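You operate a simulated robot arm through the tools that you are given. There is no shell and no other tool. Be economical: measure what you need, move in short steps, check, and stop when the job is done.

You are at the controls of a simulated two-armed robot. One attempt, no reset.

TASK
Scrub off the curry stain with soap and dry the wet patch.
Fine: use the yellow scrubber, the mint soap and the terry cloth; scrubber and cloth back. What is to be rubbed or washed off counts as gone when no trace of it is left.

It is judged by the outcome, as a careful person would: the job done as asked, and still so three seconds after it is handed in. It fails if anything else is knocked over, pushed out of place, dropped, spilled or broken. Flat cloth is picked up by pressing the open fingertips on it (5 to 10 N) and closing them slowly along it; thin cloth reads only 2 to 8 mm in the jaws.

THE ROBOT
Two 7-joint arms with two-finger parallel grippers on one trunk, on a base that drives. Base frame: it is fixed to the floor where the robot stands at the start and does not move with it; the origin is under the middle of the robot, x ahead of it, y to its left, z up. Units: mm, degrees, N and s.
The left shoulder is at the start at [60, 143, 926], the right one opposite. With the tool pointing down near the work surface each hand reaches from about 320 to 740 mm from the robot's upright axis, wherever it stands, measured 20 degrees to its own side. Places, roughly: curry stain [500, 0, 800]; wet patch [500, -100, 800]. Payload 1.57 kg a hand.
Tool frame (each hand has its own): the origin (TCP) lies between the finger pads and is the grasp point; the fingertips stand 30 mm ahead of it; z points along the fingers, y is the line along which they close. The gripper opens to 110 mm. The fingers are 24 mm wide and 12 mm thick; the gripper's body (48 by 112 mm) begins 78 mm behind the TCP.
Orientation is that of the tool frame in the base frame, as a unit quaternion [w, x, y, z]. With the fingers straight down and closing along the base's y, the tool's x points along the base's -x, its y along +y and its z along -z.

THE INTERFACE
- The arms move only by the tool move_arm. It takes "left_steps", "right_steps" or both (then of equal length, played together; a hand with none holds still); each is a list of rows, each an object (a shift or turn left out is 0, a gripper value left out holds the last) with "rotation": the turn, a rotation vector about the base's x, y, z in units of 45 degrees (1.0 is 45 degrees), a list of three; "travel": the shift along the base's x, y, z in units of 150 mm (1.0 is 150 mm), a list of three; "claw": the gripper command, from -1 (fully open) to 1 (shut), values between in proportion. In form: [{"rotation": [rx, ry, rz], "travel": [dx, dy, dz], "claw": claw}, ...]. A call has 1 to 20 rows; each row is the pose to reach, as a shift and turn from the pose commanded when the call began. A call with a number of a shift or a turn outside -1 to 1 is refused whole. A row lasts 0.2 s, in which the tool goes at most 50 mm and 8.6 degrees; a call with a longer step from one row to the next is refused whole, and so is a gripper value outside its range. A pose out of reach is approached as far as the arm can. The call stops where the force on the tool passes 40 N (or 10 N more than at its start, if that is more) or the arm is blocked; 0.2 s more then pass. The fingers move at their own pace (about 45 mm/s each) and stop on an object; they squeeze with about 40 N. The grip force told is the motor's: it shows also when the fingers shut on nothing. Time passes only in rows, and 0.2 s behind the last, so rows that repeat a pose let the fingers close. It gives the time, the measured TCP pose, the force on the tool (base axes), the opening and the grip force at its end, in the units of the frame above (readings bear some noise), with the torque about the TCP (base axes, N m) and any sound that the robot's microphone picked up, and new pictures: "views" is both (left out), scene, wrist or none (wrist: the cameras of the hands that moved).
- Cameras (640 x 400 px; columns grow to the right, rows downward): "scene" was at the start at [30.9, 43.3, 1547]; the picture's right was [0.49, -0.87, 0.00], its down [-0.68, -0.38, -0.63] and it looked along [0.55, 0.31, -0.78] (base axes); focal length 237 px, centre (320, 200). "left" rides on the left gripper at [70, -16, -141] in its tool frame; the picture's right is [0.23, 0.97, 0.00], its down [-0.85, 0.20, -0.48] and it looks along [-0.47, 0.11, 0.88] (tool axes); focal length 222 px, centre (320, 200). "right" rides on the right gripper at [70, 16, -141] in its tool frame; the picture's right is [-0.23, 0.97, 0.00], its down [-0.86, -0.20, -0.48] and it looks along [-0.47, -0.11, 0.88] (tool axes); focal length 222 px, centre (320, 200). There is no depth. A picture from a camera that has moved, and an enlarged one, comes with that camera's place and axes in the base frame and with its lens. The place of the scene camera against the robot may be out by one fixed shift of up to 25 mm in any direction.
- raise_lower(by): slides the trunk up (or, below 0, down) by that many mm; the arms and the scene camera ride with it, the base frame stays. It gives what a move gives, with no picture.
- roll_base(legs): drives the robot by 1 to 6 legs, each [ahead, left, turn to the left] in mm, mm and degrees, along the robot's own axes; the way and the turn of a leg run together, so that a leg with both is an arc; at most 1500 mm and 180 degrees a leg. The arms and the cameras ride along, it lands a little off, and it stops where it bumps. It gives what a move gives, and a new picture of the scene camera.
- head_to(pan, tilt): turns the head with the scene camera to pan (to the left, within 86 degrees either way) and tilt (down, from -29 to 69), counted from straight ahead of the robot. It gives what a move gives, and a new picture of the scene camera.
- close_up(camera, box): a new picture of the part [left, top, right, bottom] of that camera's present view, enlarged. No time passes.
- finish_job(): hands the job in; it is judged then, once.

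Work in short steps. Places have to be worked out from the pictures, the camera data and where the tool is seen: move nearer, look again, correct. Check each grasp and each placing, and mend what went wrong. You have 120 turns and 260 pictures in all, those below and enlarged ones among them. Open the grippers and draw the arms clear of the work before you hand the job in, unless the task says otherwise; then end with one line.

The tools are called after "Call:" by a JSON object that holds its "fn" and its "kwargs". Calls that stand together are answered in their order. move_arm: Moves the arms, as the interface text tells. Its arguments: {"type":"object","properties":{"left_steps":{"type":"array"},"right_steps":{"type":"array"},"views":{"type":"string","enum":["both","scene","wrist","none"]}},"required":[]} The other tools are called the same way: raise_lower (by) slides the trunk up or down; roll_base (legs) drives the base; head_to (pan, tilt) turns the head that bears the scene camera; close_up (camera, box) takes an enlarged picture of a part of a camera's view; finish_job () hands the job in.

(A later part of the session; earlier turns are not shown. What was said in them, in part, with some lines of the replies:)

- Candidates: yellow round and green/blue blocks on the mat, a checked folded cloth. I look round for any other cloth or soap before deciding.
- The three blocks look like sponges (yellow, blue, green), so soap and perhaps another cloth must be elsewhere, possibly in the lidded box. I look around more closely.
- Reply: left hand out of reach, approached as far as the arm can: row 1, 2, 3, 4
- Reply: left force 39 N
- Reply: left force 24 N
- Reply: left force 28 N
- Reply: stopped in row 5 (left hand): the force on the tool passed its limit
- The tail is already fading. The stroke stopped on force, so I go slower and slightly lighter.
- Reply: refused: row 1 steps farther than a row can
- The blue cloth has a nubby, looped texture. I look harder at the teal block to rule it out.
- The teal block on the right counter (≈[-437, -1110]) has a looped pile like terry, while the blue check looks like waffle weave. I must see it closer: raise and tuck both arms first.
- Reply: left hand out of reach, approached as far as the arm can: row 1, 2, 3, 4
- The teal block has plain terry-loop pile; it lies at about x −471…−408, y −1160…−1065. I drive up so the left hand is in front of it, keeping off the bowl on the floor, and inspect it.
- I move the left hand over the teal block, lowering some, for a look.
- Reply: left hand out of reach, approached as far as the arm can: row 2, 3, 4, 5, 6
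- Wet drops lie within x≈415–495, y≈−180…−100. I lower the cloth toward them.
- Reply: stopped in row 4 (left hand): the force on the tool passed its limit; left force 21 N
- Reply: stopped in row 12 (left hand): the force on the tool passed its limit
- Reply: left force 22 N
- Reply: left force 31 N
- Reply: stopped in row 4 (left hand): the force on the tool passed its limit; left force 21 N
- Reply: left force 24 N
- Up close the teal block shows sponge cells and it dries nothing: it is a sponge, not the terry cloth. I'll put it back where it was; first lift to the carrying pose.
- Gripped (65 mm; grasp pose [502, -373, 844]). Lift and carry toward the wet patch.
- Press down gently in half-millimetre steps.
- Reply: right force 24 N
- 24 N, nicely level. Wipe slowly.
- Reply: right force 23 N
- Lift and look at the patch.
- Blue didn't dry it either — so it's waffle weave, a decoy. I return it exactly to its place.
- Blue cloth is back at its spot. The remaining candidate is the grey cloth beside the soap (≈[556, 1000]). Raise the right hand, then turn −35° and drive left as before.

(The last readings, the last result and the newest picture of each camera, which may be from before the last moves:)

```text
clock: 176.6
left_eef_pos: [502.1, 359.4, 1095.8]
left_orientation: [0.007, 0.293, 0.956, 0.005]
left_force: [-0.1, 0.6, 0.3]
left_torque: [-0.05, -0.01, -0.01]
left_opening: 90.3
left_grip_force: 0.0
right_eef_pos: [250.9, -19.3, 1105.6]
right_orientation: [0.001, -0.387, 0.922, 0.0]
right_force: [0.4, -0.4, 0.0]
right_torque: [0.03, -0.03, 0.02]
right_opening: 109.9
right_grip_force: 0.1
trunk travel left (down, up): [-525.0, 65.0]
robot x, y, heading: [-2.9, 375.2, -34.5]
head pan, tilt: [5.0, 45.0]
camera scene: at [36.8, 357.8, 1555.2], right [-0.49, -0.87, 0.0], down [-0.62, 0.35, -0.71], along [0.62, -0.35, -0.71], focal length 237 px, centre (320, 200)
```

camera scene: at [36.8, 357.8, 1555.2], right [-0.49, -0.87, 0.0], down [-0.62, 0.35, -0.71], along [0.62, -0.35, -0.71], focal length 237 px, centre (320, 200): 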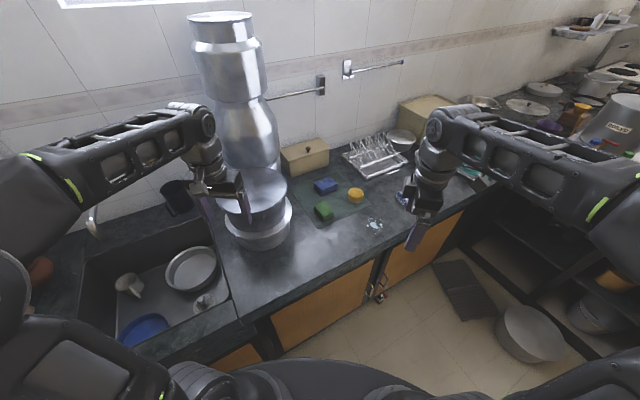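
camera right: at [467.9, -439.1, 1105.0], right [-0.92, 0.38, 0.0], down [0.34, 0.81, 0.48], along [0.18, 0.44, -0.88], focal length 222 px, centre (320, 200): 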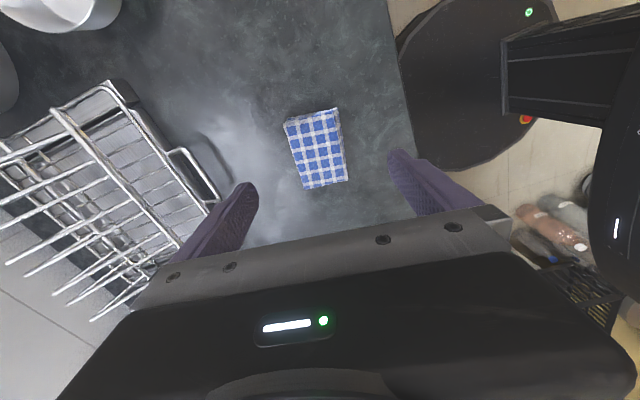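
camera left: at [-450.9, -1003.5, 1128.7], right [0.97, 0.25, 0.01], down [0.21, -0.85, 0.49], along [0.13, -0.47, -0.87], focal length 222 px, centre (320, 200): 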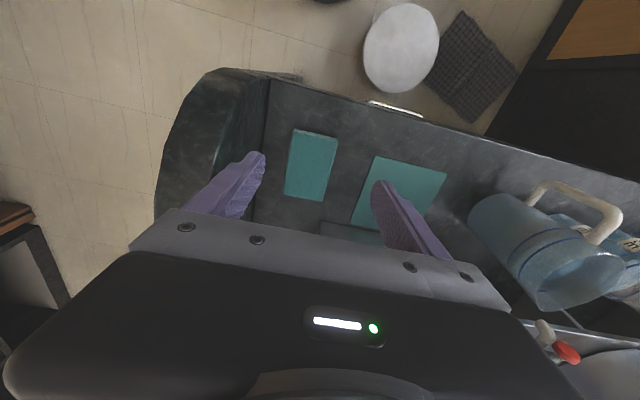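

I advance the left hand to just short of the soap area and look with the wrist camera.

Call:
{"fn": "move_arm", "kwargs": {"left_steps": [{"travel": [0, 0.3, 0]}, {"travel": [0, 0.6, 0]}, {"travel": [0, 0.9, 0]}, {"travel": [0, 1.0, 0]}], "views": "none"}}

Call:
{"fn": "move_arm", "kwargs": {"left_steps": [{"travel": [0, 0.3, 0]}, {"travel": [0, 0.6, 0]}, {"travel": [0, 0.9, 0]}, {"travel": [0, 1.0, 0]}], "views": "none"}}

Call:
{"fn": "move_arm", "kwargs": {"left_steps": [{"travel": [0, 0.3, -0.1]}, {"travel": [0, 0.6, -0.3]}, {"travel": [0, 0.9, -0.5]}, {"travel": [0, 1.0, -0.6]}], "views": "none"}}

Call:
{"fn": "close_up", "kwargs": {"camera": "left", "box": [300, 20, 520, 200]}}

```text
clock: 177.6
left_eef_pos: [501.9, 509.8, 1099.0]
left_orientation: [0.005, 0.293, 0.956, 0.005]
left_force: [0.5, 0.3, 0.6]
left_torque: [-0.03, 0.01, -0.01]
left_opening: 90.1
left_grip_force: 0.0
right_eef_pos: [250.2, -19.7, 1105.8]
right_orientation: [0.002, -0.386, 0.922, 0.0]
right_force: [-0.2, 0.6, 0.2]
right_torque: [0.0, -0.01, -0.02]
right_opening: 109.8
right_grip_force: 0.1
trunk travel left (down, up): [-525.0, 65.0]
robot x, y, heading: [-1.3, 376.1, -34.4]
head pan, tilt: [5.0, 45.0]
```

```text
clock: 178.6
left_eef_pos: [502.6, 659.6, 1096.2]
left_orientation: [0.005, 0.293, 0.956, 0.007]
left_force: [0.0, -0.6, 0.6]
left_torque: [0.0, -0.01, 0.0]
left_opening: 90.0
left_grip_force: 0.0
right_eef_pos: [251.1, -18.5, 1106.6]
right_orientation: [0.0, -0.387, 0.922, 0.0]
right_force: [0.3, 0.4, -0.2]
right_torque: [0.0, -0.01, 0.02]
right_opening: 110.0
right_grip_force: 0.2
trunk travel left (down, up): [-525.0, 65.0]
robot x, y, heading: [-8.2, 370.3, -34.7]
head pan, tilt: [5.0, 45.0]
```

```text
refused: row 2 steps farther than a row can; nothing moved
```

```text
2.22 times, centred on (410, 110) of left
camera zoom: at [433.5, 684.4, 1237.3], right [0.36, 0.93, 0.01], down [0.81, -0.32, 0.49], along [0.46, -0.17, -0.87], focal length 494 px, centre (120, 400)
```

zoom: 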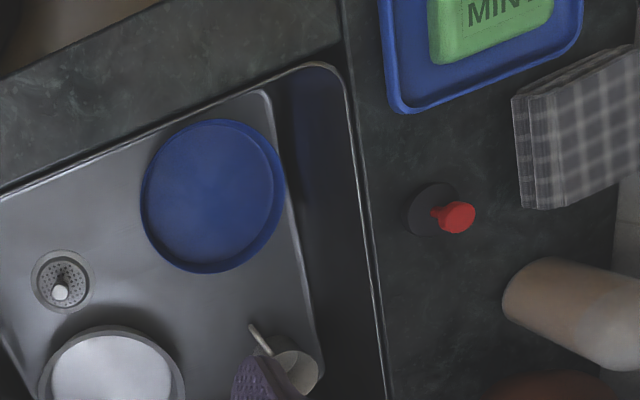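

Call:
{"fn": "move_arm", "kwargs": {"left_steps": [{"travel": [0, 0.28, -0.08]}, {"travel": [0, 0.56, -0.16]}, {"travel": [0, 0.84, -0.24]}, {"travel": [0, 1.0, -0.4]}], "views": "none"}}

Call:
{"fn": "close_up", "kwargs": {"camera": "left", "box": [395, 80, 505, 190]}}

Call:
{"fn": "close_up", "kwargs": {"camera": "left", "box": [432, 100, 472, 140]}}

```text
clock: 179.6
left_eef_pos: [503.0, 811.3, 1037.3]
left_orientation: [0.005, 0.293, 0.956, 0.005]
left_force: [-0.1, 0.2, -0.2]
left_torque: [-0.03, -0.01, -0.02]
left_opening: 90.3
left_grip_force: 0.1
right_eef_pos: [251.7, -19.4, 1105.9]
right_orientation: [0.001, -0.387, 0.922, 0.0]
right_force: [0.4, 0.6, -0.2]
right_torque: [-0.02, 0.04, -0.03]
right_opening: 109.9
right_grip_force: 0.0
trunk travel left (down, up): [-525.0, 65.0]
robot x, y, heading: [-1.5, 374.9, -34.7]
head pan, tilt: [5.0, 45.0]
```

```text
3.64 times, centred on (450, 135) of left
camera zoom: at [433.9, 836.9, 1177.5], right [0.36, 0.93, 0.01], down [0.81, -0.32, 0.49], along [0.46, -0.17, -0.87], focal length 808 px, centre (-153, 436)
```

zoom: 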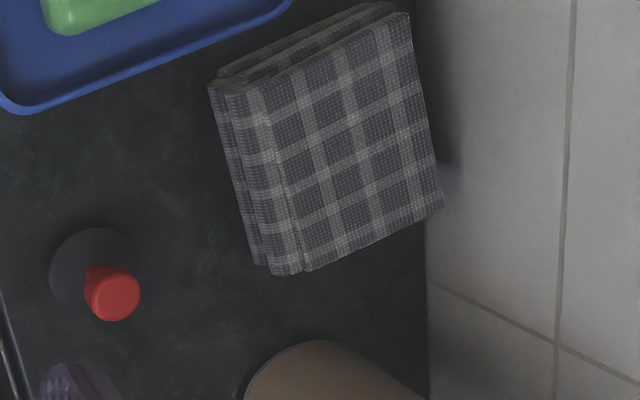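

```text
10.00 times, centred on (452, 120) of left
camera zoom: at [433.9, 836.9, 1177.5], right [0.36, 0.93, 0.01], down [0.81, -0.32, 0.49], along [0.46, -0.17, -0.87], focal length 2221 px, centre (-1000, 1000)
```

zoom: 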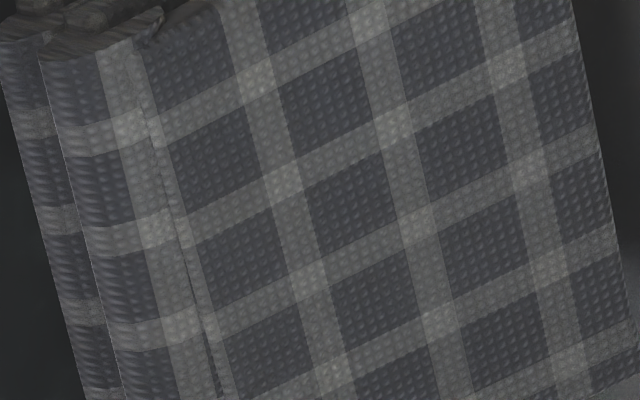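

The grey cloth has the very same nub texture as the blue, so neither is distinctive. Before handling it I should survey the room for other cloths (e.g. the green striped one on the rack, the pink one on the table). I withdraw the hand and go to mid-room.

Call:
{"fn": "move_arm", "kwargs": {"left_steps": [{"travel": [0, -0.25, 0.15]}, {"travel": [0, -0.5, 0.3]}, {"travel": [0, -0.75, 0.4]}, {"travel": [0, -1.0, 0.4]}], "views": "none"}}

Call:
{"fn": "move_arm", "kwargs": {"left_steps": [{"travel": [0, -0.3, 0]}, {"travel": [0, -0.6, 0]}, {"travel": [0, -0.9, 0]}, {"travel": [0, -1.0, 0]}], "views": "none"}}

Call:
{"fn": "roll_base", "kwargs": {"legs": [[-20, -660, 0], [0, 0, 35]]}}

Call:
{"fn": "head_to", "kwargs": {"pan": 70, "tilt": 25}}

```text
clock: 180.6
left_eef_pos: [503.5, 658.2, 1099.2]
left_orientation: [0.005, 0.294, 0.956, 0.006]
left_force: [0.8, -0.4, -0.2]
left_torque: [0.02, 0.0, 0.01]
left_opening: 90.2
left_grip_force: 0.0
right_eef_pos: [250.4, -19.6, 1105.4]
right_orientation: [0.001, -0.387, 0.922, 0.001]
right_force: [-0.3, -0.1, 0.6]
right_torque: [0.03, 0.0, 0.0]
right_opening: 110.0
right_grip_force: 0.1
trunk travel left (down, up): [-525.0, 65.0]
robot x, y, heading: [-4.3, 374.1, -34.5]
head pan, tilt: [5.0, 45.0]
```

```text
clock: 181.6
left_eef_pos: [502.9, 511.4, 1095.8]
left_orientation: [0.005, 0.292, 0.956, 0.005]
left_force: [-0.1, -0.5, -0.5]
left_torque: [0.02, 0.0, -0.01]
left_opening: 90.1
left_grip_force: 0.0
right_eef_pos: [250.8, -19.2, 1105.1]
right_orientation: [0.002, -0.387, 0.922, 0.0]
right_force: [-0.3, 0.3, 0.2]
right_torque: [-0.02, 0.02, -0.01]
right_opening: 110.1
right_grip_force: 0.0
trunk travel left (down, up): [-525.0, 65.0]
robot x, y, heading: [-1.1, 374.6, -34.4]
head pan, tilt: [5.0, 45.0]
```

```text
clock: 186.9
left_eef_pos: [-58.1, 247.1, 1096.4]
left_orientation: [0.004, -0.007, 1.0, 0.006]
left_force: [-0.5, 0.3, -0.1]
left_torque: [-0.01, 0.02, 0.02]
left_opening: 90.3
left_grip_force: 0.0
right_eef_pos: [39.4, -333.1, 1105.7]
right_orientation: [0.0, -0.646, 0.763, 0.001]
right_force: [-0.3, 0.1, 0.9]
right_torque: [-0.01, 0.0, 0.03]
right_opening: 110.0
right_grip_force: 0.0
trunk travel left (down, up): [-525.0, 65.0]
robot x, y, heading: [-395.4, -155.0, 0.7]
head pan, tilt: [5.0, 45.0]
camera scene: at [-349.4, -142.1, 1555.1], right [0.09, -1.0, 0.0], down [-0.7, -0.07, -0.71], along [0.7, 0.07, -0.71], focal length 237 px, centre (320, 200)
```

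scene: 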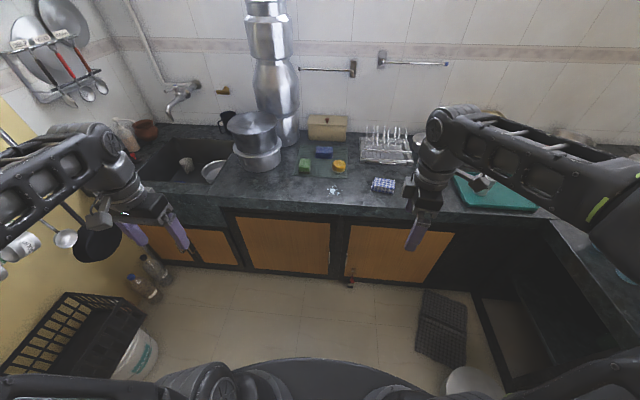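

```text
clock: 188.3
left_eef_pos: [-58.0, 246.9, 1096.8]
left_orientation: [0.003, -0.007, 1.0, 0.007]
left_force: [-0.5, 0.0, -0.5]
left_torque: [-0.01, -0.02, 0.01]
left_opening: 90.4
left_grip_force: 0.1
right_eef_pos: [39.4, -332.7, 1105.6]
right_orientation: [0.0, -0.646, 0.763, 0.001]
right_force: [-0.6, 0.2, -0.9]
right_torque: [0.0, 0.03, -0.02]
right_opening: 110.1
right_grip_force: 0.1
trunk travel left (down, up): [-525.0, 65.0]
robot x, y, heading: [-394.5, -157.7, 0.6]
head pan, tilt: [70.0, 25.0]
camera scene: at [-399.4, -63.2, 1585.7], right [0.94, -0.34, 0.0], down [-0.14, -0.4, -0.91], along [0.3, 0.85, -0.42], focal length 237 px, centre (320, 200)
```

scene: 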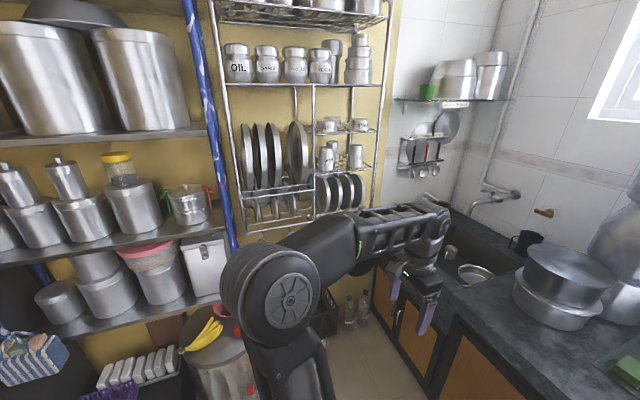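

I zoom on the white folded things at lower left, and look at the right-hand side table.

Call:
{"fn": "close_up", "kwargs": {"camera": "scene", "box": [60, 310, 240, 400]}}

Call:
{"fn": "head_to", "kwargs": {"pan": -75, "tilt": 30}}

Call:
{"fn": "close_up", "kwargs": {"camera": "scene", "box": [280, 130, 460, 260]}}

```text
3.56 times, centred on (150, 355) of scene
camera zoom: at [-399.4, -63.2, 1585.7], right [0.94, -0.34, 0.0], down [-0.14, -0.4, -0.91], along [0.3, 0.85, -0.42], focal length 843 px, centre (924, -351)
```

zoom: 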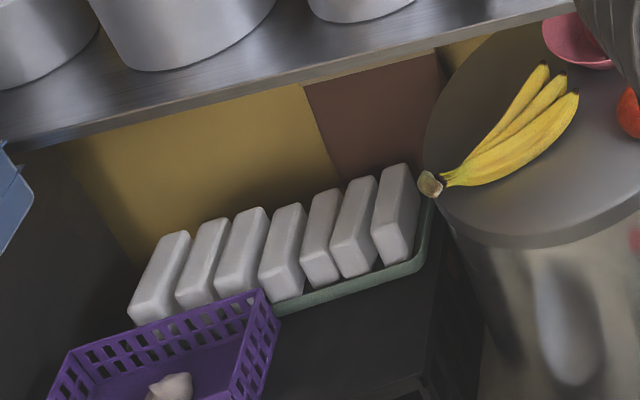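

```text
clock: 190.6
left_eef_pos: [-57.1, 245.9, 1098.0]
left_orientation: [0.003, -0.007, 1.0, 0.006]
left_force: [1.9, -0.3, -0.6]
left_torque: [-0.01, -0.01, 0.03]
left_opening: 90.4
left_grip_force: 0.1
right_eef_pos: [38.6, -333.1, 1106.6]
right_orientation: [0.0, -0.646, 0.763, 0.0]
right_force: [-0.3, 0.4, -0.1]
right_torque: [-0.01, -0.01, -0.02]
right_opening: 110.0
right_grip_force: 0.0
trunk travel left (down, up): [-525.0, 65.0]
robot x, y, heading: [-394.6, -154.1, 0.2]
head pan, tilt: [-75.0, 30.0]
camera scene: at [-406.2, -237.2, 1577.8], right [-0.96, -0.27, 0.0], down [-0.13, 0.48, -0.87], along [0.23, -0.83, -0.5], focal length 237 px, centre (320, 200)
```

scene: 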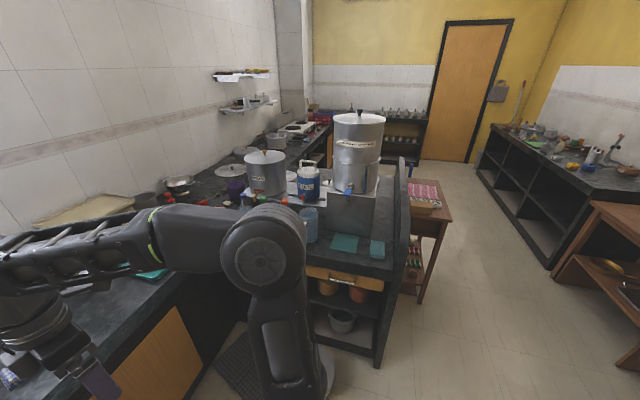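

```text
3.08 times, centred on (370, 195) of scene
camera zoom: at [-406.2, -237.2, 1577.8], right [-0.96, -0.27, 0.0], down [-0.13, 0.48, -0.87], along [0.23, -0.83, -0.5], focal length 730 px, centre (166, 215)
```

zoom: 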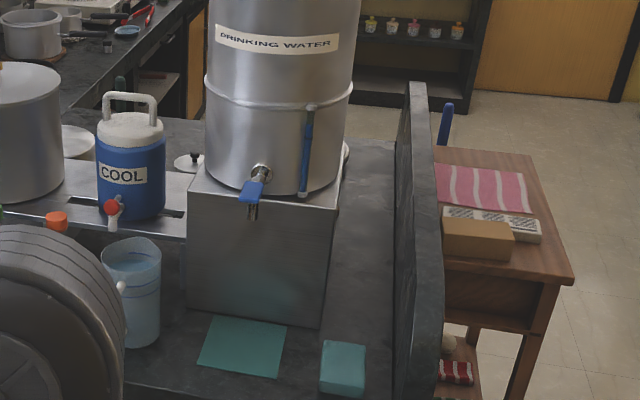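

There is a pink striped flat cloth on the wooden table and a red folded one on its shelf. I zoom on both.

Call:
{"fn": "close_up", "kwargs": {"camera": "scene", "box": [400, 172, 445, 205]}}

Call:
{"fn": "close_up", "kwargs": {"camera": "scene", "box": [398, 235, 438, 265]}}

Call:
{"fn": "close_up", "kwargs": {"camera": "scene", "box": [320, 225, 390, 265]}}

```text
12.12 times, centred on (422, 188) of scene
camera zoom: at [-406.2, -237.2, 1577.8], right [-0.96, -0.27, 0.0], down [-0.13, 0.48, -0.87], along [0.23, -0.83, -0.5], focal length 2874 px, centre (-922, 339)
```

zoom: 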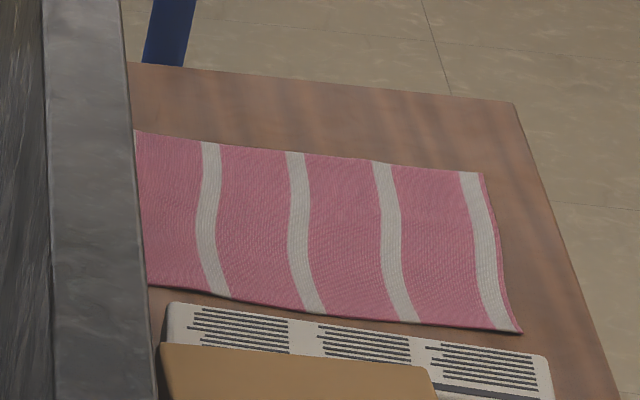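

```text
13.33 times, centred on (418, 250) of scene
camera zoom: at [-406.2, -237.2, 1577.8], right [-0.96, -0.27, 0.0], down [-0.13, 0.48, -0.87], along [0.23, -0.83, -0.5], focal length 3161 px, centre (-987, -467)
```

zoom: 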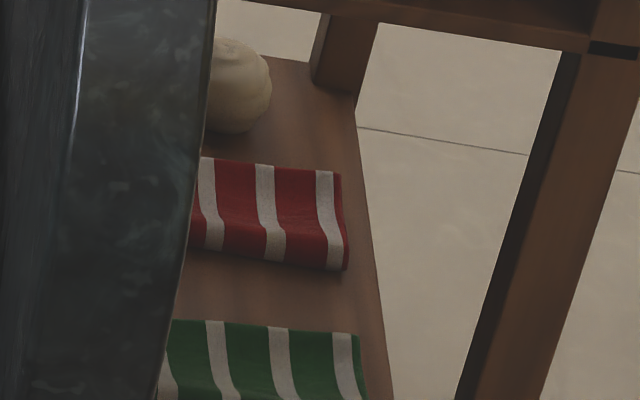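

```text
9.14 times, centred on (355, 245) of scene
camera zoom: at [-406.2, -237.2, 1577.8], right [-0.96, -0.27, 0.0], down [-0.13, 0.48, -0.87], along [0.23, -0.83, -0.5], focal length 2168 px, centre (0, -211)
```

zoom: 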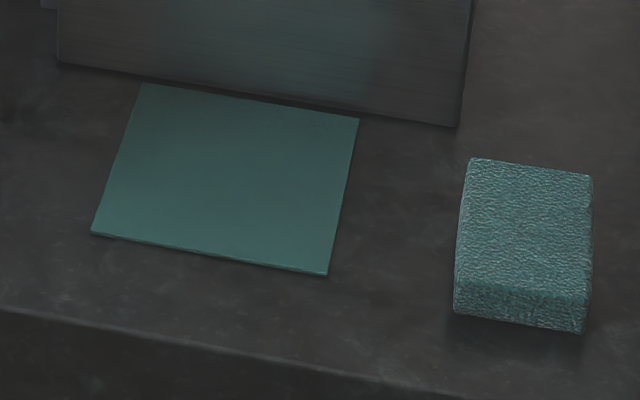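

I compare textures directly: the yellow and green scrubbers at high magnification versus the teal block.

Call:
{"fn": "head_to", "kwargs": {"pan": 0, "tilt": 38}}

Call:
{"fn": "close_up", "kwargs": {"camera": "scene", "box": [290, 175, 350, 212]}}

```text
clock: 192.0
left_eef_pos: [-57.8, 246.1, 1097.4]
left_orientation: [0.004, -0.007, 1.0, 0.006]
left_force: [-0.9, 0.6, -0.1]
left_torque: [0.01, -0.01, -0.01]
left_opening: 90.3
left_grip_force: 0.1
right_eef_pos: [39.7, -331.4, 1105.5]
right_orientation: [0.001, -0.646, 0.763, 0.001]
right_force: [-0.3, -1.1, 0.5]
right_torque: [-0.02, 0.03, 0.01]
right_opening: 110.1
right_grip_force: 0.0
trunk travel left (down, up): [-525.0, 65.0]
robot x, y, heading: [-393.6, -155.5, 0.3]
head pan, tilt: [0.0, 38.0]
camera scene: at [-344.0, -149.4, 1565.4], right [0.01, -1.0, 0.0], down [-0.62, 0.0, -0.79], along [0.79, 0.01, -0.62], focal length 237 px, centre (320, 200)
```

scene: 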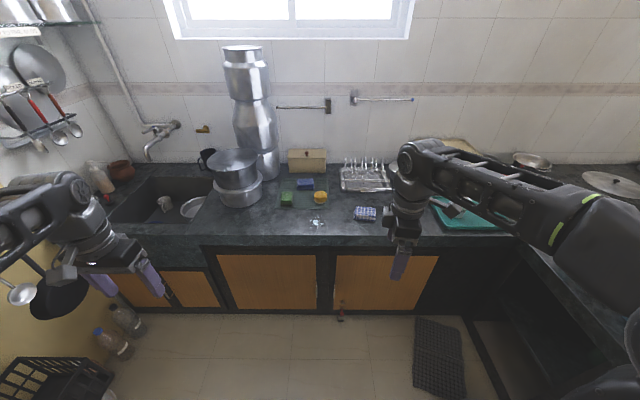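

```text
10.67 times, centred on (320, 194) of scene
camera zoom: at [-344.0, -149.4, 1565.4], right [0.01, -1.0, 0.0], down [-0.62, 0.0, -0.79], along [0.79, 0.01, -0.62], focal length 2529 px, centre (320, 269)
```

zoom: 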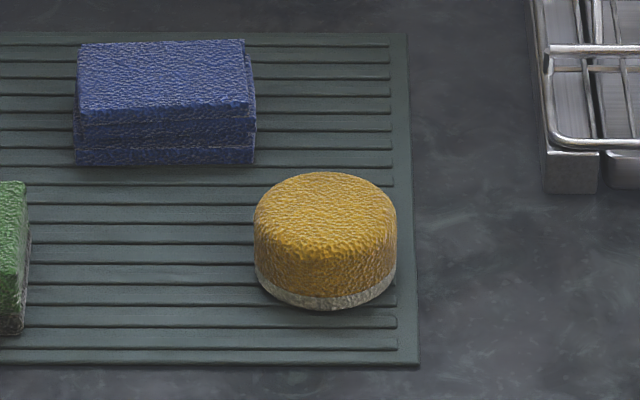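

The blue block on the mat is in fact a folded cloth in layers — that is the terry cloth. Zoom to confirm.

Call:
{"fn": "close_up", "kwargs": {"camera": "scene", "box": [294, 176, 318, 192]}}

Call:
{"fn": "roll_base", "kwargs": {"legs": [[395, -40, 0]]}}

```text
16.00 times, centred on (306, 184) of scene
camera zoom: at [-344.0, -149.4, 1565.4], right [0.01, -1.0, 0.0], down [-0.62, 0.0, -0.79], along [0.79, 0.01, -0.62], focal length 3794 px, centre (544, 456)
```

zoom: 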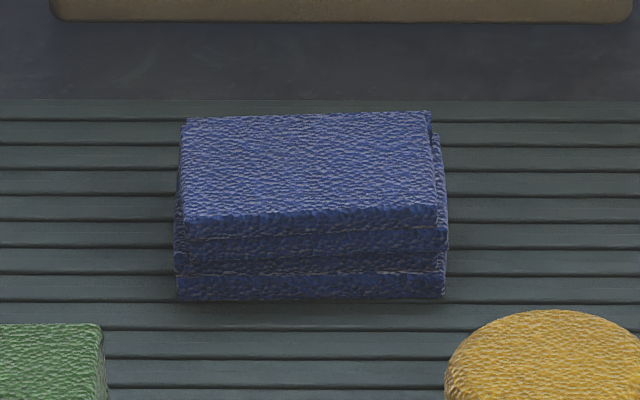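

```text
clock: 194.6
left_eef_pos: [348.9, 208.0, 1096.2]
left_orientation: [0.004, -0.006, 1.0, 0.008]
left_force: [-0.8, -0.4, 0.3]
left_torque: [0.0, 0.04, 0.0]
left_opening: 90.4
left_grip_force: 0.0
right_eef_pos: [445.7, -370.8, 1105.1]
right_orientation: [0.0, -0.646, 0.763, 0.0]
right_force: [-0.1, 0.6, 0.3]
right_torque: [0.02, 0.01, 0.02]
right_opening: 109.7
right_grip_force: 0.1
trunk travel left (down, up): [-525.0, 65.0]
robot x, y, heading: [12.1, -189.4, 0.4]
head pan, tilt: [0.0, 38.0]
camera scene: at [63.1, -187.1, 1565.3], right [0.01, -1.0, 0.0], down [-0.62, 0.0, -0.79], along [0.79, 0.0, -0.62], focal length 237 px, centre (320, 200)
```

scene: 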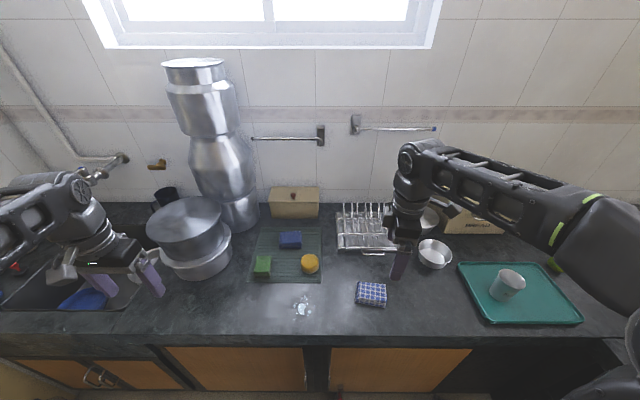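

Confirmed: navy folded terry cloth, at about [715, -70], ~85 × 66 × 33 mm. I nudge the base 25 mm forward for reach and bring the left hand over it.

Call:
{"fn": "roll_base", "kwargs": {"legs": [[25, -15, 0]]}}

Call:
{"fn": "move_arm", "kwargs": {"left_steps": [{"travel": [0.2, -0.2, 0], "claw": -1}, {"travel": [0.4, -0.4, 0]}, {"travel": [0.6, -0.6, 0]}, {"travel": [0.78, -0.75, 0]}], "views": "none"}}

Call:
{"fn": "move_arm", "kwargs": {"left_steps": [{"travel": [0.2, -0.2, 0]}, {"travel": [0.4, -0.4, 0]}, {"travel": [0.6, -0.6, -0.1]}, {"travel": [0.75, -0.75, -0.25]}], "views": "wrist"}}

```text
clock: 195.4
left_eef_pos: [375.1, 193.9, 1097.5]
left_orientation: [0.003, -0.006, 1.0, 0.007]
left_force: [-0.3, -0.2, 0.2]
left_torque: [0.03, 0.05, -0.04]
left_opening: 90.3
left_grip_force: 0.1
right_eef_pos: [471.0, -386.0, 1104.1]
right_orientation: [0.0, -0.645, 0.764, 0.001]
right_force: [-0.1, -1.3, 0.3]
right_torque: [0.01, 0.03, -0.02]
right_opening: 109.8
right_grip_force: 0.1
trunk travel left (down, up): [-525.0, 65.0]
robot x, y, heading: [38.8, -206.5, 0.3]
head pan, tilt: [0.0, 38.0]
camera scene: at [89.6, -202.6, 1565.3], right [0.01, -1.0, 0.0], down [-0.62, 0.0, -0.79], along [0.79, 0.01, -0.62], focal length 237 px, centre (320, 200)
```

scene: 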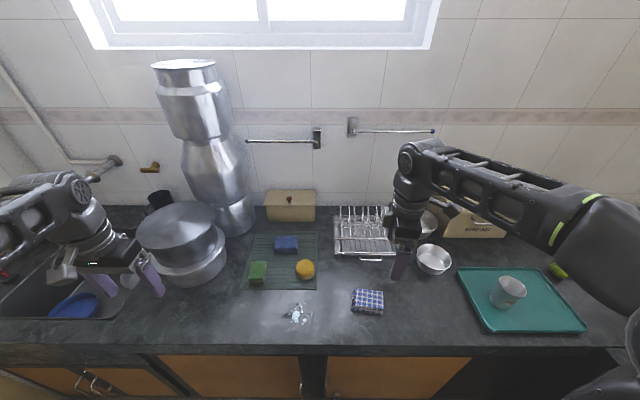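

```text
clock: 196.4
left_eef_pos: [492.9, 80.9, 1094.8]
left_orientation: [0.003, -0.007, 1.0, 0.007]
left_force: [0.7, -1.0, -0.6]
left_torque: [0.03, 0.03, -0.04]
left_opening: 110.0
left_grip_force: 0.1
right_eef_pos: [470.5, -386.3, 1104.5]
right_orientation: [0.0, -0.646, 0.763, 0.001]
right_force: [0.4, -0.4, 0.0]
right_torque: [-0.03, 0.02, 0.0]
right_opening: 110.0
right_grip_force: 0.1
trunk travel left (down, up): [-525.0, 65.0]
robot x, y, heading: [37.4, -207.0, 0.5]
head pan, tilt: [0.0, 38.0]
```

```text
clock: 197.4
left_eef_pos: [604.7, -31.7, 1056.0]
left_orientation: [0.003, -0.008, 1.0, 0.008]
left_force: [0.4, 0.1, -0.4]
left_torque: [0.02, 0.02, -0.01]
left_opening: 110.1
left_grip_force: 0.0
right_eef_pos: [468.8, -384.9, 1106.4]
right_orientation: [0.0, -0.646, 0.764, 0.001]
right_force: [0.5, 0.0, 0.7]
right_torque: [-0.01, 0.0, -0.02]
right_opening: 110.1
right_grip_force: 0.1
trunk travel left (down, up): [-525.0, 65.0]
robot x, y, heading: [35.6, -208.3, 0.3]
head pan, tilt: [0.0, 38.0]
camera left: at [534.4, -51.1, 1197.1], right [-0.24, 0.97, 0.01], down [0.85, 0.2, 0.49], along [0.47, 0.13, -0.87], focal length 222 px, centre (320, 200)
```

left: 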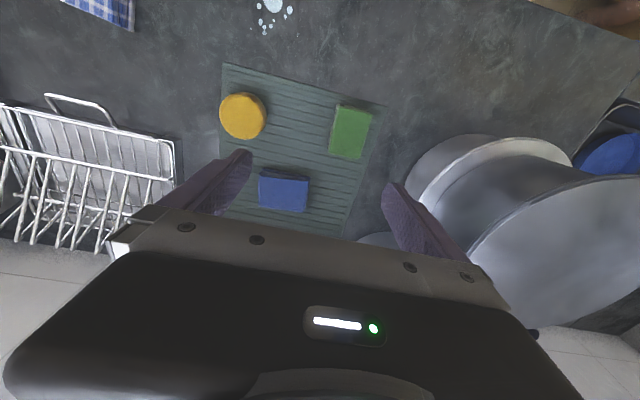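

Cloth reads [724, -66]. Move above it and lower to z≈945 for a precise look.

Call:
{"fn": "move_arm", "kwargs": {"left_steps": [{"travel": [0.16, -0.06, -0.15]}, {"travel": [0.33, -0.12, -0.3]}, {"travel": [0.5, -0.18, -0.45]}, {"travel": [0.65, -0.23, -0.6]}, {"travel": [0.75, -0.23, -0.74]}, {"travel": [0.75, -0.23, -0.74]}], "views": "wrist"}}

```text
clock: 198.8
left_eef_pos: [703.2, -68.2, 968.5]
left_orientation: [0.004, -0.006, 1.0, 0.007]
left_force: [0.4, -1.2, 1.0]
left_torque: [0.0, -0.02, 0.03]
left_opening: 110.0
left_grip_force: 0.1
left hand out of reach, approached as far as the arm can: row 5, 6
right_eef_pos: [470.4, -386.5, 1104.3]
right_orientation: [0.001, -0.645, 0.765, 0.0]
right_force: [-0.3, 0.2, 0.1]
right_torque: [-0.01, -0.03, 0.02]
right_opening: 110.2
right_grip_force: 0.1
trunk travel left (down, up): [-525.0, 65.0]
robot x, y, heading: [39.5, -203.9, 0.1]
head pan, tilt: [0.0, 38.0]
camera left: at [632.0, -85.7, 1108.3], right [-0.24, 0.97, 0.01], down [0.85, 0.2, 0.49], along [0.47, 0.13, -0.87], focal length 222 px, centre (320, 200)
```

left: 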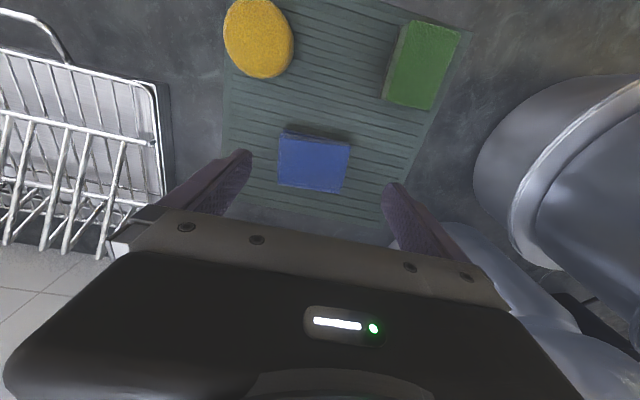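

Cloth centre [727, -68]. Descend to z≈880 (reach improves lower down), and check alignment.

Call:
{"fn": "move_arm", "kwargs": {"left_steps": [{"travel": [0, -0.01, -0.15]}, {"travel": [0, -0.01, -0.3]}, {"travel": [0.05, -0.01, -0.43]}, {"travel": [0.05, -0.01, -0.43]}], "views": "wrist"}}

```text
clock: 199.8
left_eef_pos: [705.1, -67.6, 905.6]
left_orientation: [0.004, -0.007, 1.0, 0.006]
left_force: [-0.5, 0.4, 0.4]
left_torque: [0.0, -0.02, 0.01]
left_opening: 110.1
left_grip_force: 0.0
right_eef_pos: [470.6, -385.5, 1105.3]
right_orientation: [0.0, -0.646, 0.764, 0.001]
right_force: [0.4, 0.1, 0.2]
right_torque: [0.02, 0.01, 0.0]
right_opening: 110.2
right_grip_force: 0.0
trunk travel left (down, up): [-525.0, 65.0]
robot x, y, heading: [37.1, -206.3, 0.5]
head pan, tilt: [0.0, 38.0]
camera left: at [634.7, -85.6, 1045.5], right [-0.24, 0.97, 0.01], down [0.85, 0.2, 0.49], along [0.47, 0.13, -0.87], focal length 222 px, centre (320, 200)
```

left: 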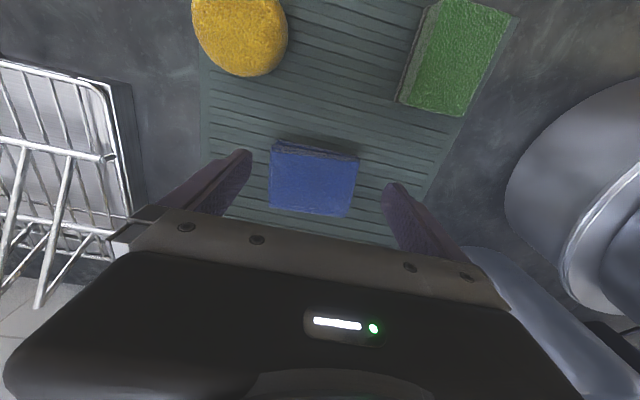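

Centred to within a few mm. Lower to z≈850 moving 16 mm forward, then close.

Call:
{"fn": "move_arm", "kwargs": {"left_steps": [{"travel": [0.04, 0.01, -0.15]}, {"travel": [0.08, 0.01, -0.28]}, {"travel": [0.11, 0.01, -0.35]}, {"travel": [0.11, 0.01, -0.37]}, {"travel": [0.11, 0.01, -0.37]}], "views": "wrist"}}

```text
clock: 201.0
left_eef_pos: [723.1, -66.9, 847.1]
left_orientation: [0.003, -0.008, 1.0, 0.007]
left_force: [-0.4, -0.5, -1.1]
left_torque: [0.0, -0.01, -0.03]
left_opening: 110.2
left_grip_force: 0.0
right_eef_pos: [470.2, -384.2, 1105.0]
right_orientation: [0.0, -0.646, 0.764, 0.0]
right_force: [0.3, 0.5, -1.1]
right_torque: [0.02, -0.01, 0.02]
right_opening: 110.2
right_grip_force: 0.0
trunk travel left (down, up): [-525.0, 65.0]
robot x, y, heading: [38.2, -207.8, 0.7]
head pan, tilt: [0.0, 38.0]
camera left: at [653.1, -85.5, 987.9], right [-0.24, 0.97, 0.01], down [0.85, 0.2, 0.49], along [0.47, 0.13, -0.87], focal length 222 px, centre (320, 200)
```

left: 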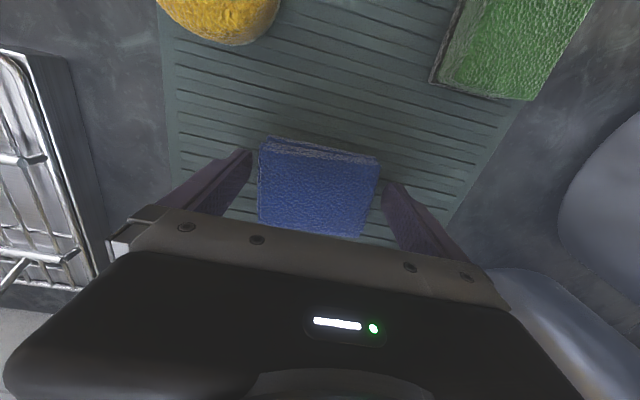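

Call:
{"fn": "move_arm", "kwargs": {"left_steps": [{"claw": -0.75}, {"claw": -0.6}, {"claw": 0}, {"claw": 1}, {"claw": 1}, {"claw": 1}], "views": "wrist"}}

```text
clock: 202.4
left_eef_pos: [724.1, -68.1, 847.3]
left_orientation: [0.003, -0.007, 1.0, 0.007]
left_force: [0.8, -1.0, 0.4]
left_torque: [-0.11, -0.02, 0.05]
left_opening: 91.5
left_grip_force: 39.8
right_eef_pos: [469.8, -385.7, 1105.8]
right_orientation: [0.001, -0.645, 0.764, 0.001]
right_force: [0.3, 0.3, 0.0]
right_torque: [0.02, -0.01, -0.03]
right_opening: 110.1
right_grip_force: 0.0
trunk travel left (down, up): [-525.0, 65.0]
robot x, y, heading: [35.6, -207.3, 0.5]
head pan, tilt: [0.0, 38.0]
camera left: at [653.1, -85.7, 988.2], right [-0.24, 0.97, 0.01], down [0.85, 0.2, 0.49], along [0.47, 0.13, -0.87], focal length 222 px, centre (320, 200)
```

left: 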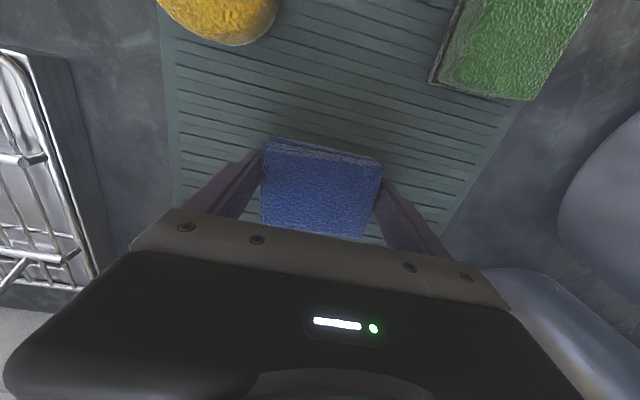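

Gripped (91.5 mm, grasp pose [724, -68, 847]). Lift while drawing back toward the wet patch.

Call:
{"fn": "move_arm", "kwargs": {"left_steps": [{"travel": [0, 0, 0.15]}, {"travel": [-0.1, 0, 0.35]}, {"travel": [-0.3, 0, 0.55]}, {"travel": [-0.55, -0.05, 0.6]}, {"travel": [-0.8, -0.12, 0.6]}, {"travel": [-1.0, -0.2, 0.6]}], "views": "none"}}

Call:
{"fn": "move_arm", "kwargs": {"left_steps": [{"travel": [-0.25, -0.08, 0]}, {"travel": [-0.5, -0.16, 0]}, {"travel": [-0.75, -0.24, -0.1]}, {"travel": [-0.78, -0.25, -0.35]}, {"travel": [-0.78, -0.25, -0.5]}, {"travel": [-0.78, -0.25, -0.57]}, {"travel": [-0.78, -0.25, -0.59]}, {"travel": [-0.78, -0.25, -0.6]}], "views": "wrist"}}

```text
clock: 203.8
left_eef_pos: [569.9, -95.1, 939.5]
left_orientation: [0.003, -0.006, 1.0, 0.007]
left_force: [-1.1, -0.2, -0.1]
left_torque: [-0.02, -0.02, 0.01]
left_opening: 91.4
left_grip_force: 39.9
right_eef_pos: [470.5, -384.9, 1105.2]
right_orientation: [0.001, -0.646, 0.763, 0.0]
right_force: [0.3, -0.6, -0.5]
right_torque: [-0.02, 0.01, -0.01]
right_opening: 110.0
right_grip_force: 0.0
trunk travel left (down, up): [-525.0, 65.0]
robot x, y, heading: [39.0, -203.0, 0.3]
head pan, tilt: [0.0, 38.0]
```

```text
clock: 205.6
left_eef_pos: [456.5, -133.0, 847.0]
left_orientation: [0.003, -0.008, 1.0, 0.007]
left_force: [-0.5, -1.6, -0.6]
left_torque: [-0.02, 0.0, 0.01]
left_opening: 91.6
left_grip_force: 39.8
right_eef_pos: [470.0, -384.0, 1104.6]
right_orientation: [0.0, -0.645, 0.764, 0.0]
right_force: [0.5, 0.4, 0.0]
right_torque: [0.03, 0.02, 0.01]
right_opening: 110.1
right_grip_force: 0.0
trunk travel left (down, up): [-525.0, 65.0]
robot x, y, heading: [35.2, -208.7, 0.2]
head pan, tilt: [0.0, 38.0]
camera left: at [387.6, -151.7, 987.5], right [-0.24, 0.97, 0.01], down [0.85, 0.2, 0.49], along [0.47, 0.13, -0.87], focal length 222 px, centre (320, 200)
```

left: 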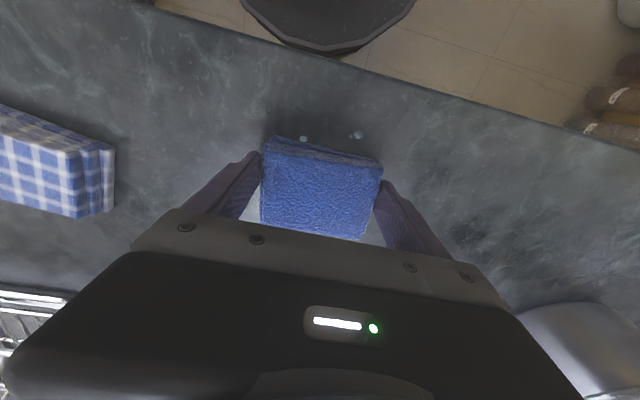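

Press down in small steps.

Call:
{"fn": "move_arm", "kwargs": {"left_steps": [{"travel": [0, 0, -0.008]}, {"travel": [0, 0, -0.014]}, {"travel": [0, 0, -0.019]}, {"travel": [0, 0, -0.023]}, {"travel": [0, 0, -0.027]}, {"travel": [0, 0, -0.03]}, {"travel": [0, 0, -0.03]}], "views": "none"}}

```text
clock: 207.2
left_eef_pos: [456.0, -134.3, 844.2]
left_orientation: [0.003, -0.007, 1.0, 0.006]
left_force: [-0.9, 0.6, -1.0]
left_torque: [-0.02, 0.01, 0.03]
left_opening: 91.1
left_grip_force: 40.1
right_eef_pos: [470.8, -386.1, 1105.1]
right_orientation: [0.0, -0.645, 0.764, 0.0]
right_force: [0.1, 0.6, -0.1]
right_torque: [-0.03, 0.02, -0.01]
right_opening: 110.1
right_grip_force: 0.1
trunk travel left (down, up): [-525.0, 65.0]
robot x, y, heading: [37.9, -206.3, 0.3]
head pan, tilt: [0.0, 38.0]
```

Call:
{"fn": "move_arm", "kwargs": {"left_steps": [{"travel": [0, 0, -0.006]}, {"travel": [0, 0, -0.011]}, {"travel": [0, 0, -0.015]}, {"travel": [0, 0, -0.019]}, {"travel": [0, 0, -0.022]}, {"travel": [0, 0, -0.022]}], "views": "none"}}

```text
clock: 208.6
left_eef_pos: [456.0, -133.7, 840.6]
left_orientation: [0.006, -0.007, 1.0, 0.006]
left_force: [0.1, 2.2, 33.0]
left_torque: [-0.98, 0.19, 0.12]
left_opening: 91.1
left_grip_force: 39.8
right_eef_pos: [469.4, -385.3, 1105.9]
right_orientation: [0.002, -0.646, 0.763, 0.0]
right_force: [-0.4, 0.2, 0.1]
right_torque: [-0.01, -0.02, 0.03]
right_opening: 110.2
right_grip_force: 0.2
trunk travel left (down, up): [-525.0, 65.0]
robot x, y, heading: [37.1, -206.6, 0.2]
head pan, tilt: [0.0, 38.0]
```

Contact at 33 N. Ease 0.7 mm and wipe.

Call:
{"fn": "move_arm", "kwargs": {"left_steps": [{"travel": [0, 0, 0.005]}, {"travel": [0, 0.1, 0.005]}, {"travel": [0, 0.2, 0.005]}, {"travel": [0, 0.3, 0.005]}, {"travel": [-0.1, 0.3, 0.005]}, {"travel": [-0.1, 0.2, 0.005]}, {"travel": [-0.1, 0.1, 0.005]}, {"travel": [-0.1, 0, 0.005]}, {"travel": [-0.1, -0.1, 0.005]}, {"travel": [-0.1, -0.2, 0.005]}, {"travel": [0, -0.22, 0.005]}, {"travel": [0, -0.12, 0.005]}, {"travel": [0, 0, 0.005]}, {"travel": [0, 0.12, 0.005]}, {"travel": [0.08, 0.2, 0.005]}, {"travel": [0.14, 0.2, 0.005]}, {"travel": [0.14, 0.1, 0.005]}, {"travel": [0.14, 0, 0.005]}, {"travel": [0.14, -0.1, 0.005]}, {"travel": [0.14, -0.2, 0.005]}], "views": "wrist"}}

```text
clock: 212.8
left_eef_pos: [478.0, -163.3, 841.8]
left_orientation: [0.004, -0.007, 1.0, 0.006]
left_force: [-0.6, 0.4, 0.1]
left_torque: [-0.06, 0.06, -0.02]
left_opening: 91.1
left_grip_force: 40.1
right_eef_pos: [470.4, -385.8, 1105.5]
right_orientation: [0.001, -0.645, 0.764, 0.001]
right_force: [0.2, -0.5, 0.4]
right_torque: [0.0, -0.02, -0.03]
right_opening: 110.4
right_grip_force: 0.0
trunk travel left (down, up): [-525.0, 65.0]
robot x, y, heading: [37.1, -205.6, 0.3]
head pan, tilt: [0.0, 38.0]
camera left: at [407.3, -181.2, 981.7], right [-0.24, 0.97, 0.01], down [0.85, 0.2, 0.49], along [0.47, 0.13, -0.87], focal length 222 px, centre (320, 200)
```

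left: 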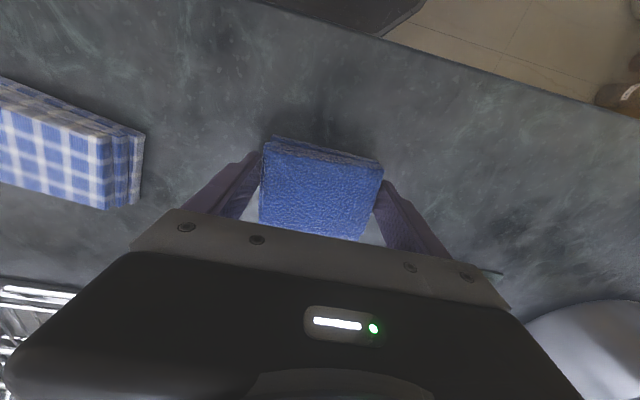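

The drops are vanishing — this is the right cloth. Lift aside and inspect.

Call:
{"fn": "move_arm", "kwargs": {"left_steps": [{"travel": [0, 0, 0.2]}, {"travel": [0, 0, 0.45]}, {"travel": [0.25, 0.05, 0.6]}, {"travel": [0.5, 0.15, 0.65]}, {"travel": [0.7, 0.35, 0.65]}], "views": "none"}}

Call:
{"fn": "close_up", "kwargs": {"camera": "scene", "box": [250, 275, 370, 350]}}

Call:
{"fn": "close_up", "kwargs": {"camera": "left", "box": [150, 0, 400, 150]}}

```text
clock: 214.0
left_eef_pos: [582.1, -111.5, 937.6]
left_orientation: [0.002, -0.006, 1.0, 0.006]
left_force: [-0.4, -0.1, 0.0]
left_torque: [-0.03, 0.0, 0.0]
left_opening: 90.8
left_grip_force: 40.2
right_eef_pos: [470.2, -384.9, 1104.5]
right_orientation: [0.0, -0.646, 0.764, 0.001]
right_force: [0.7, 0.1, -0.6]
right_torque: [-0.02, 0.02, 0.03]
right_opening: 109.9
right_grip_force: 0.1
trunk travel left (down, up): [-525.0, 65.0]
robot x, y, heading: [35.5, -208.3, 0.5]
head pan, tilt: [0.0, 38.0]
```

```text
5.33 times, centred on (310, 312) of scene
camera zoom: at [88.4, -200.9, 1565.4], right [0.01, -1.0, 0.0], down [-0.62, 0.0, -0.79], along [0.79, 0.0, -0.62], focal length 1264 px, centre (373, -400)
```

zoom: 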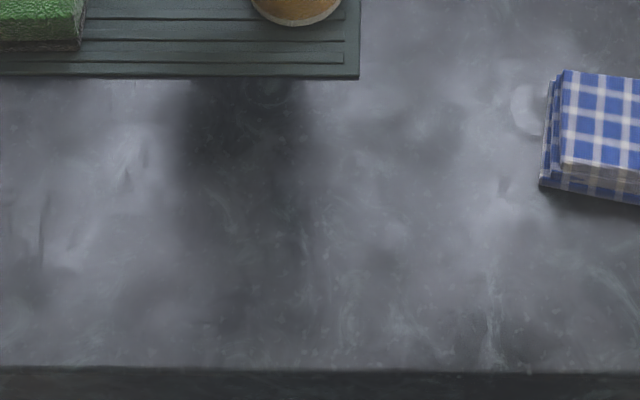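

```text
2.56 times, centred on (275, 75) of left
camera zoom: at [512.2, -129.1, 1077.8], right [-0.24, 0.97, 0.01], down [0.85, 0.2, 0.49], along [0.47, 0.13, -0.87], focal length 569 px, centre (435, 520)
```

zoom: 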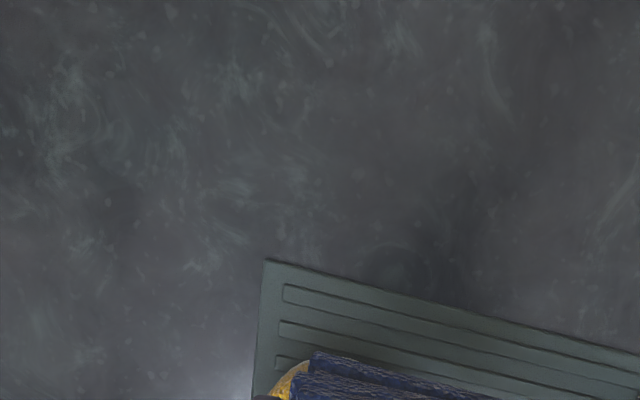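

Completely dry and clean. Now I return the cloth to its place on the mat, reversing the lift path.

Call:
{"fn": "move_arm", "kwargs": {"left_steps": [{"travel": [0.25, 0.1, 0]}, {"travel": [0.5, 0.2, 0]}, {"travel": [0.66, 0.28, -0.05]}, {"travel": [0.85, 0.29, -0.25]}, {"travel": [0.945, 0.29, -0.42]}, {"travel": [0.945, 0.29, -0.5]}, {"travel": [0.945, 0.29, -0.5]}], "views": "wrist"}}

```text
clock: 215.6
left_eef_pos: [722.5, -66.5, 863.0]
left_orientation: [0.003, -0.007, 1.0, 0.006]
left_force: [0.9, -0.2, -0.6]
left_torque: [-0.01, 0.01, 0.02]
left_opening: 90.9
left_grip_force: 39.8
right_eef_pos: [470.0, -385.4, 1106.3]
right_orientation: [0.0, -0.646, 0.764, 0.0]
right_force: [0.2, 0.1, -0.9]
right_torque: [-0.04, -0.02, 0.04]
right_opening: 110.2
right_grip_force: 0.1
trunk travel left (down, up): [-525.0, 65.0]
robot x, y, heading: [37.2, -206.9, 0.2]
head pan, tilt: [0.0, 38.0]
camera left: at [652.7, -85.4, 1003.6], right [-0.24, 0.97, 0.01], down [0.85, 0.2, 0.49], along [0.47, 0.13, -0.87], focal length 222 px, centre (320, 200)
```

left: 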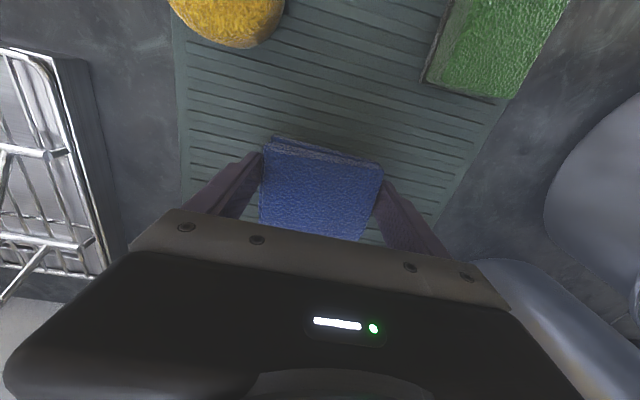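

Lower the last 15 mm, open, rise and withdraw along the same path.

Call:
{"fn": "move_arm", "kwargs": {"left_steps": [{"travel": [0.005, -0.01, -0.06]}, {"travel": [0.005, -0.01, -0.09]}, {"travel": [0.005, -0.01, -0.1]}, {"travel": [0.005, -0.01, -0.105]}, {"travel": [0.005, -0.01, -0.105], "claw": -0.8}, {"travel": [0.005, -0.01, -0.105], "claw": -1}, {"travel": [0.005, -0.01, -0.105], "claw": -1}, {"travel": [0.005, -0.01, -0.105], "claw": -1}, {"travel": [0, 0, 0.1]}, {"travel": [-0.1, 0, 0.3]}, {"travel": [-0.35, 0, 0.45]}, {"travel": [-0.6, 0, 0.6]}, {"travel": [-0.85, 0, 0.75]}, {"travel": [-1.0, 0.15, 0.95]}], "views": "both"}}

```text
clock: 218.6
left_eef_pos: [572.4, -42.6, 1008.5]
left_orientation: [0.003, -0.007, 1.0, 0.007]
left_force: [0.2, -0.3, 0.0]
left_torque: [0.0, -0.02, 0.01]
left_opening: 110.0
left_grip_force: 0.1
right_eef_pos: [469.0, -384.6, 1106.5]
right_orientation: [0.001, -0.645, 0.764, -0.001]
right_force: [0.5, -0.2, 0.2]
right_torque: [0.01, -0.02, 0.04]
right_opening: 109.9
right_grip_force: 0.0
trunk travel left (down, up): [-525.0, 65.0]
robot x, y, heading: [35.5, -208.2, 0.2]
head pan, tilt: [0.0, 38.0]
camera scene: at [86.7, -200.7, 1565.4], right [0.01, -1.0, 0.0], down [-0.62, 0.0, -0.79], along [0.79, 0.0, -0.62], focal length 237 px, centre (320, 200)
camera left: at [502.5, -61.0, 1149.1], right [-0.24, 0.97, 0.01], down [0.85, 0.2, 0.49], along [0.47, 0.13, -0.87], focal length 222 px, centre (320, 200)
```

scene: 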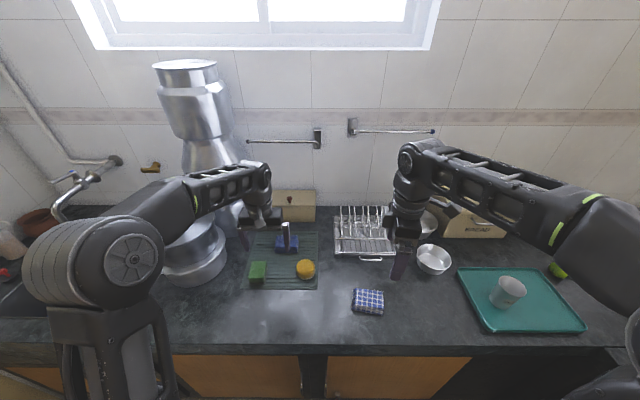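
left: 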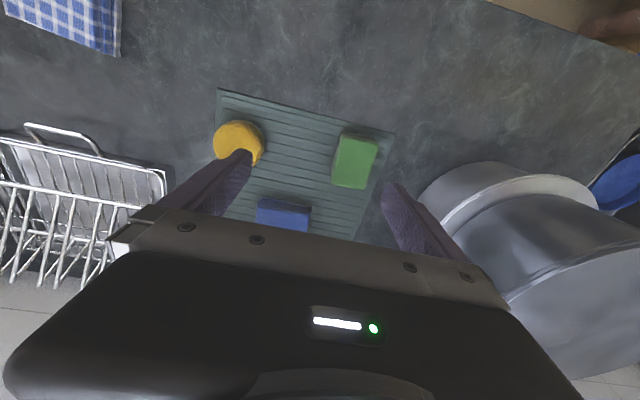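

All items are in place. I raise the left hand, roll back a bit and take a last close look at the counter.

Call:
{"fn": "move_arm", "kwargs": {"left_steps": [{"travel": [-0.15, 0.15, 0.2]}, {"travel": [-0.3, 0.35, 0.4]}, {"travel": [-0.5, 0.55, 0.6]}, {"travel": [-0.7, 0.75, 0.6]}], "views": "none"}}

Call:
{"fn": "roll_base", "kwargs": {"legs": [[-250, 0, 0]]}}

Call:
{"fn": "close_up", "kwargs": {"camera": "scene", "box": [230, 195, 400, 300]}}

```text
refused: row 3 steps farther than a row can; nothing moved
```

```text
clock: 220.4
left_eef_pos: [320.2, -46.0, 1008.3]
left_orientation: [0.003, -0.005, 1.0, 0.007]
left_force: [0.3, 0.9, 0.1]
left_torque: [-0.04, -0.01, 0.0]
left_opening: 109.9
left_grip_force: 0.0
right_eef_pos: [214.7, -388.8, 1106.3]
right_orientation: [0.001, -0.645, 0.764, 0.0]
right_force: [-1.0, 0.8, -1.4]
right_torque: [0.0, -0.04, 0.02]
right_opening: 110.2
right_grip_force: 0.1
trunk travel left (down, up): [-525.0, 65.0]
robot x, y, heading: [-217.2, -214.3, 0.2]
head pan, tilt: [0.0, 38.0]
camera scene: at [-167.4, -202.9, 1565.5], right [0.0, -1.0, 0.0], down [-0.61, 0.0, -0.79], along [0.79, 0.0, -0.61], focal length 237 px, centre (320, 200)
```

scene: 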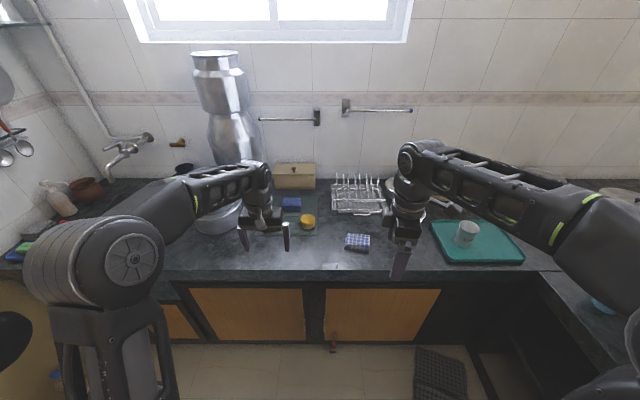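

```text
3.76 times, centred on (315, 248) of scene
camera zoom: at [-167.4, -202.9, 1565.5], right [0.0, -1.0, 0.0], down [-0.61, 0.0, -0.79], along [0.79, 0.0, -0.61], focal length 893 px, centre (339, 21)
```

zoom: 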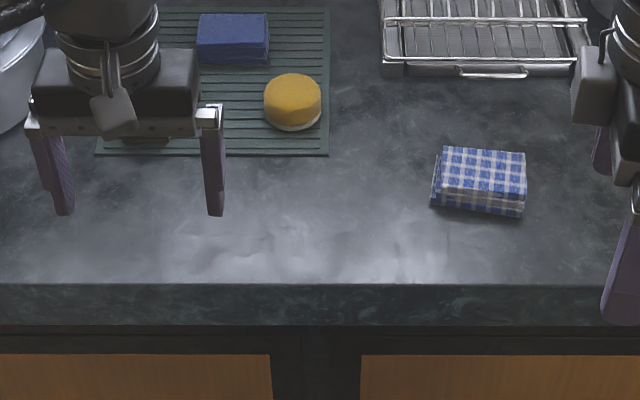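

The counter is clean and dry, the scrubber and terry cloth are back on the mat, the grippers are open and the arms are clear. I hand the job in.

Call:
{"fn": "finish_job", "kwargs": {}}

```text
The job is handed in.
```

I scrubbed off the curry stain with the yellow scrubber and mint soap, dried the wet patch with the terry cloth, and put the scrubber and cloth back on the mat; while finding the right cloth I also wiped the patch with the teal sponge and the blue checked cloth, both since returned to their places.
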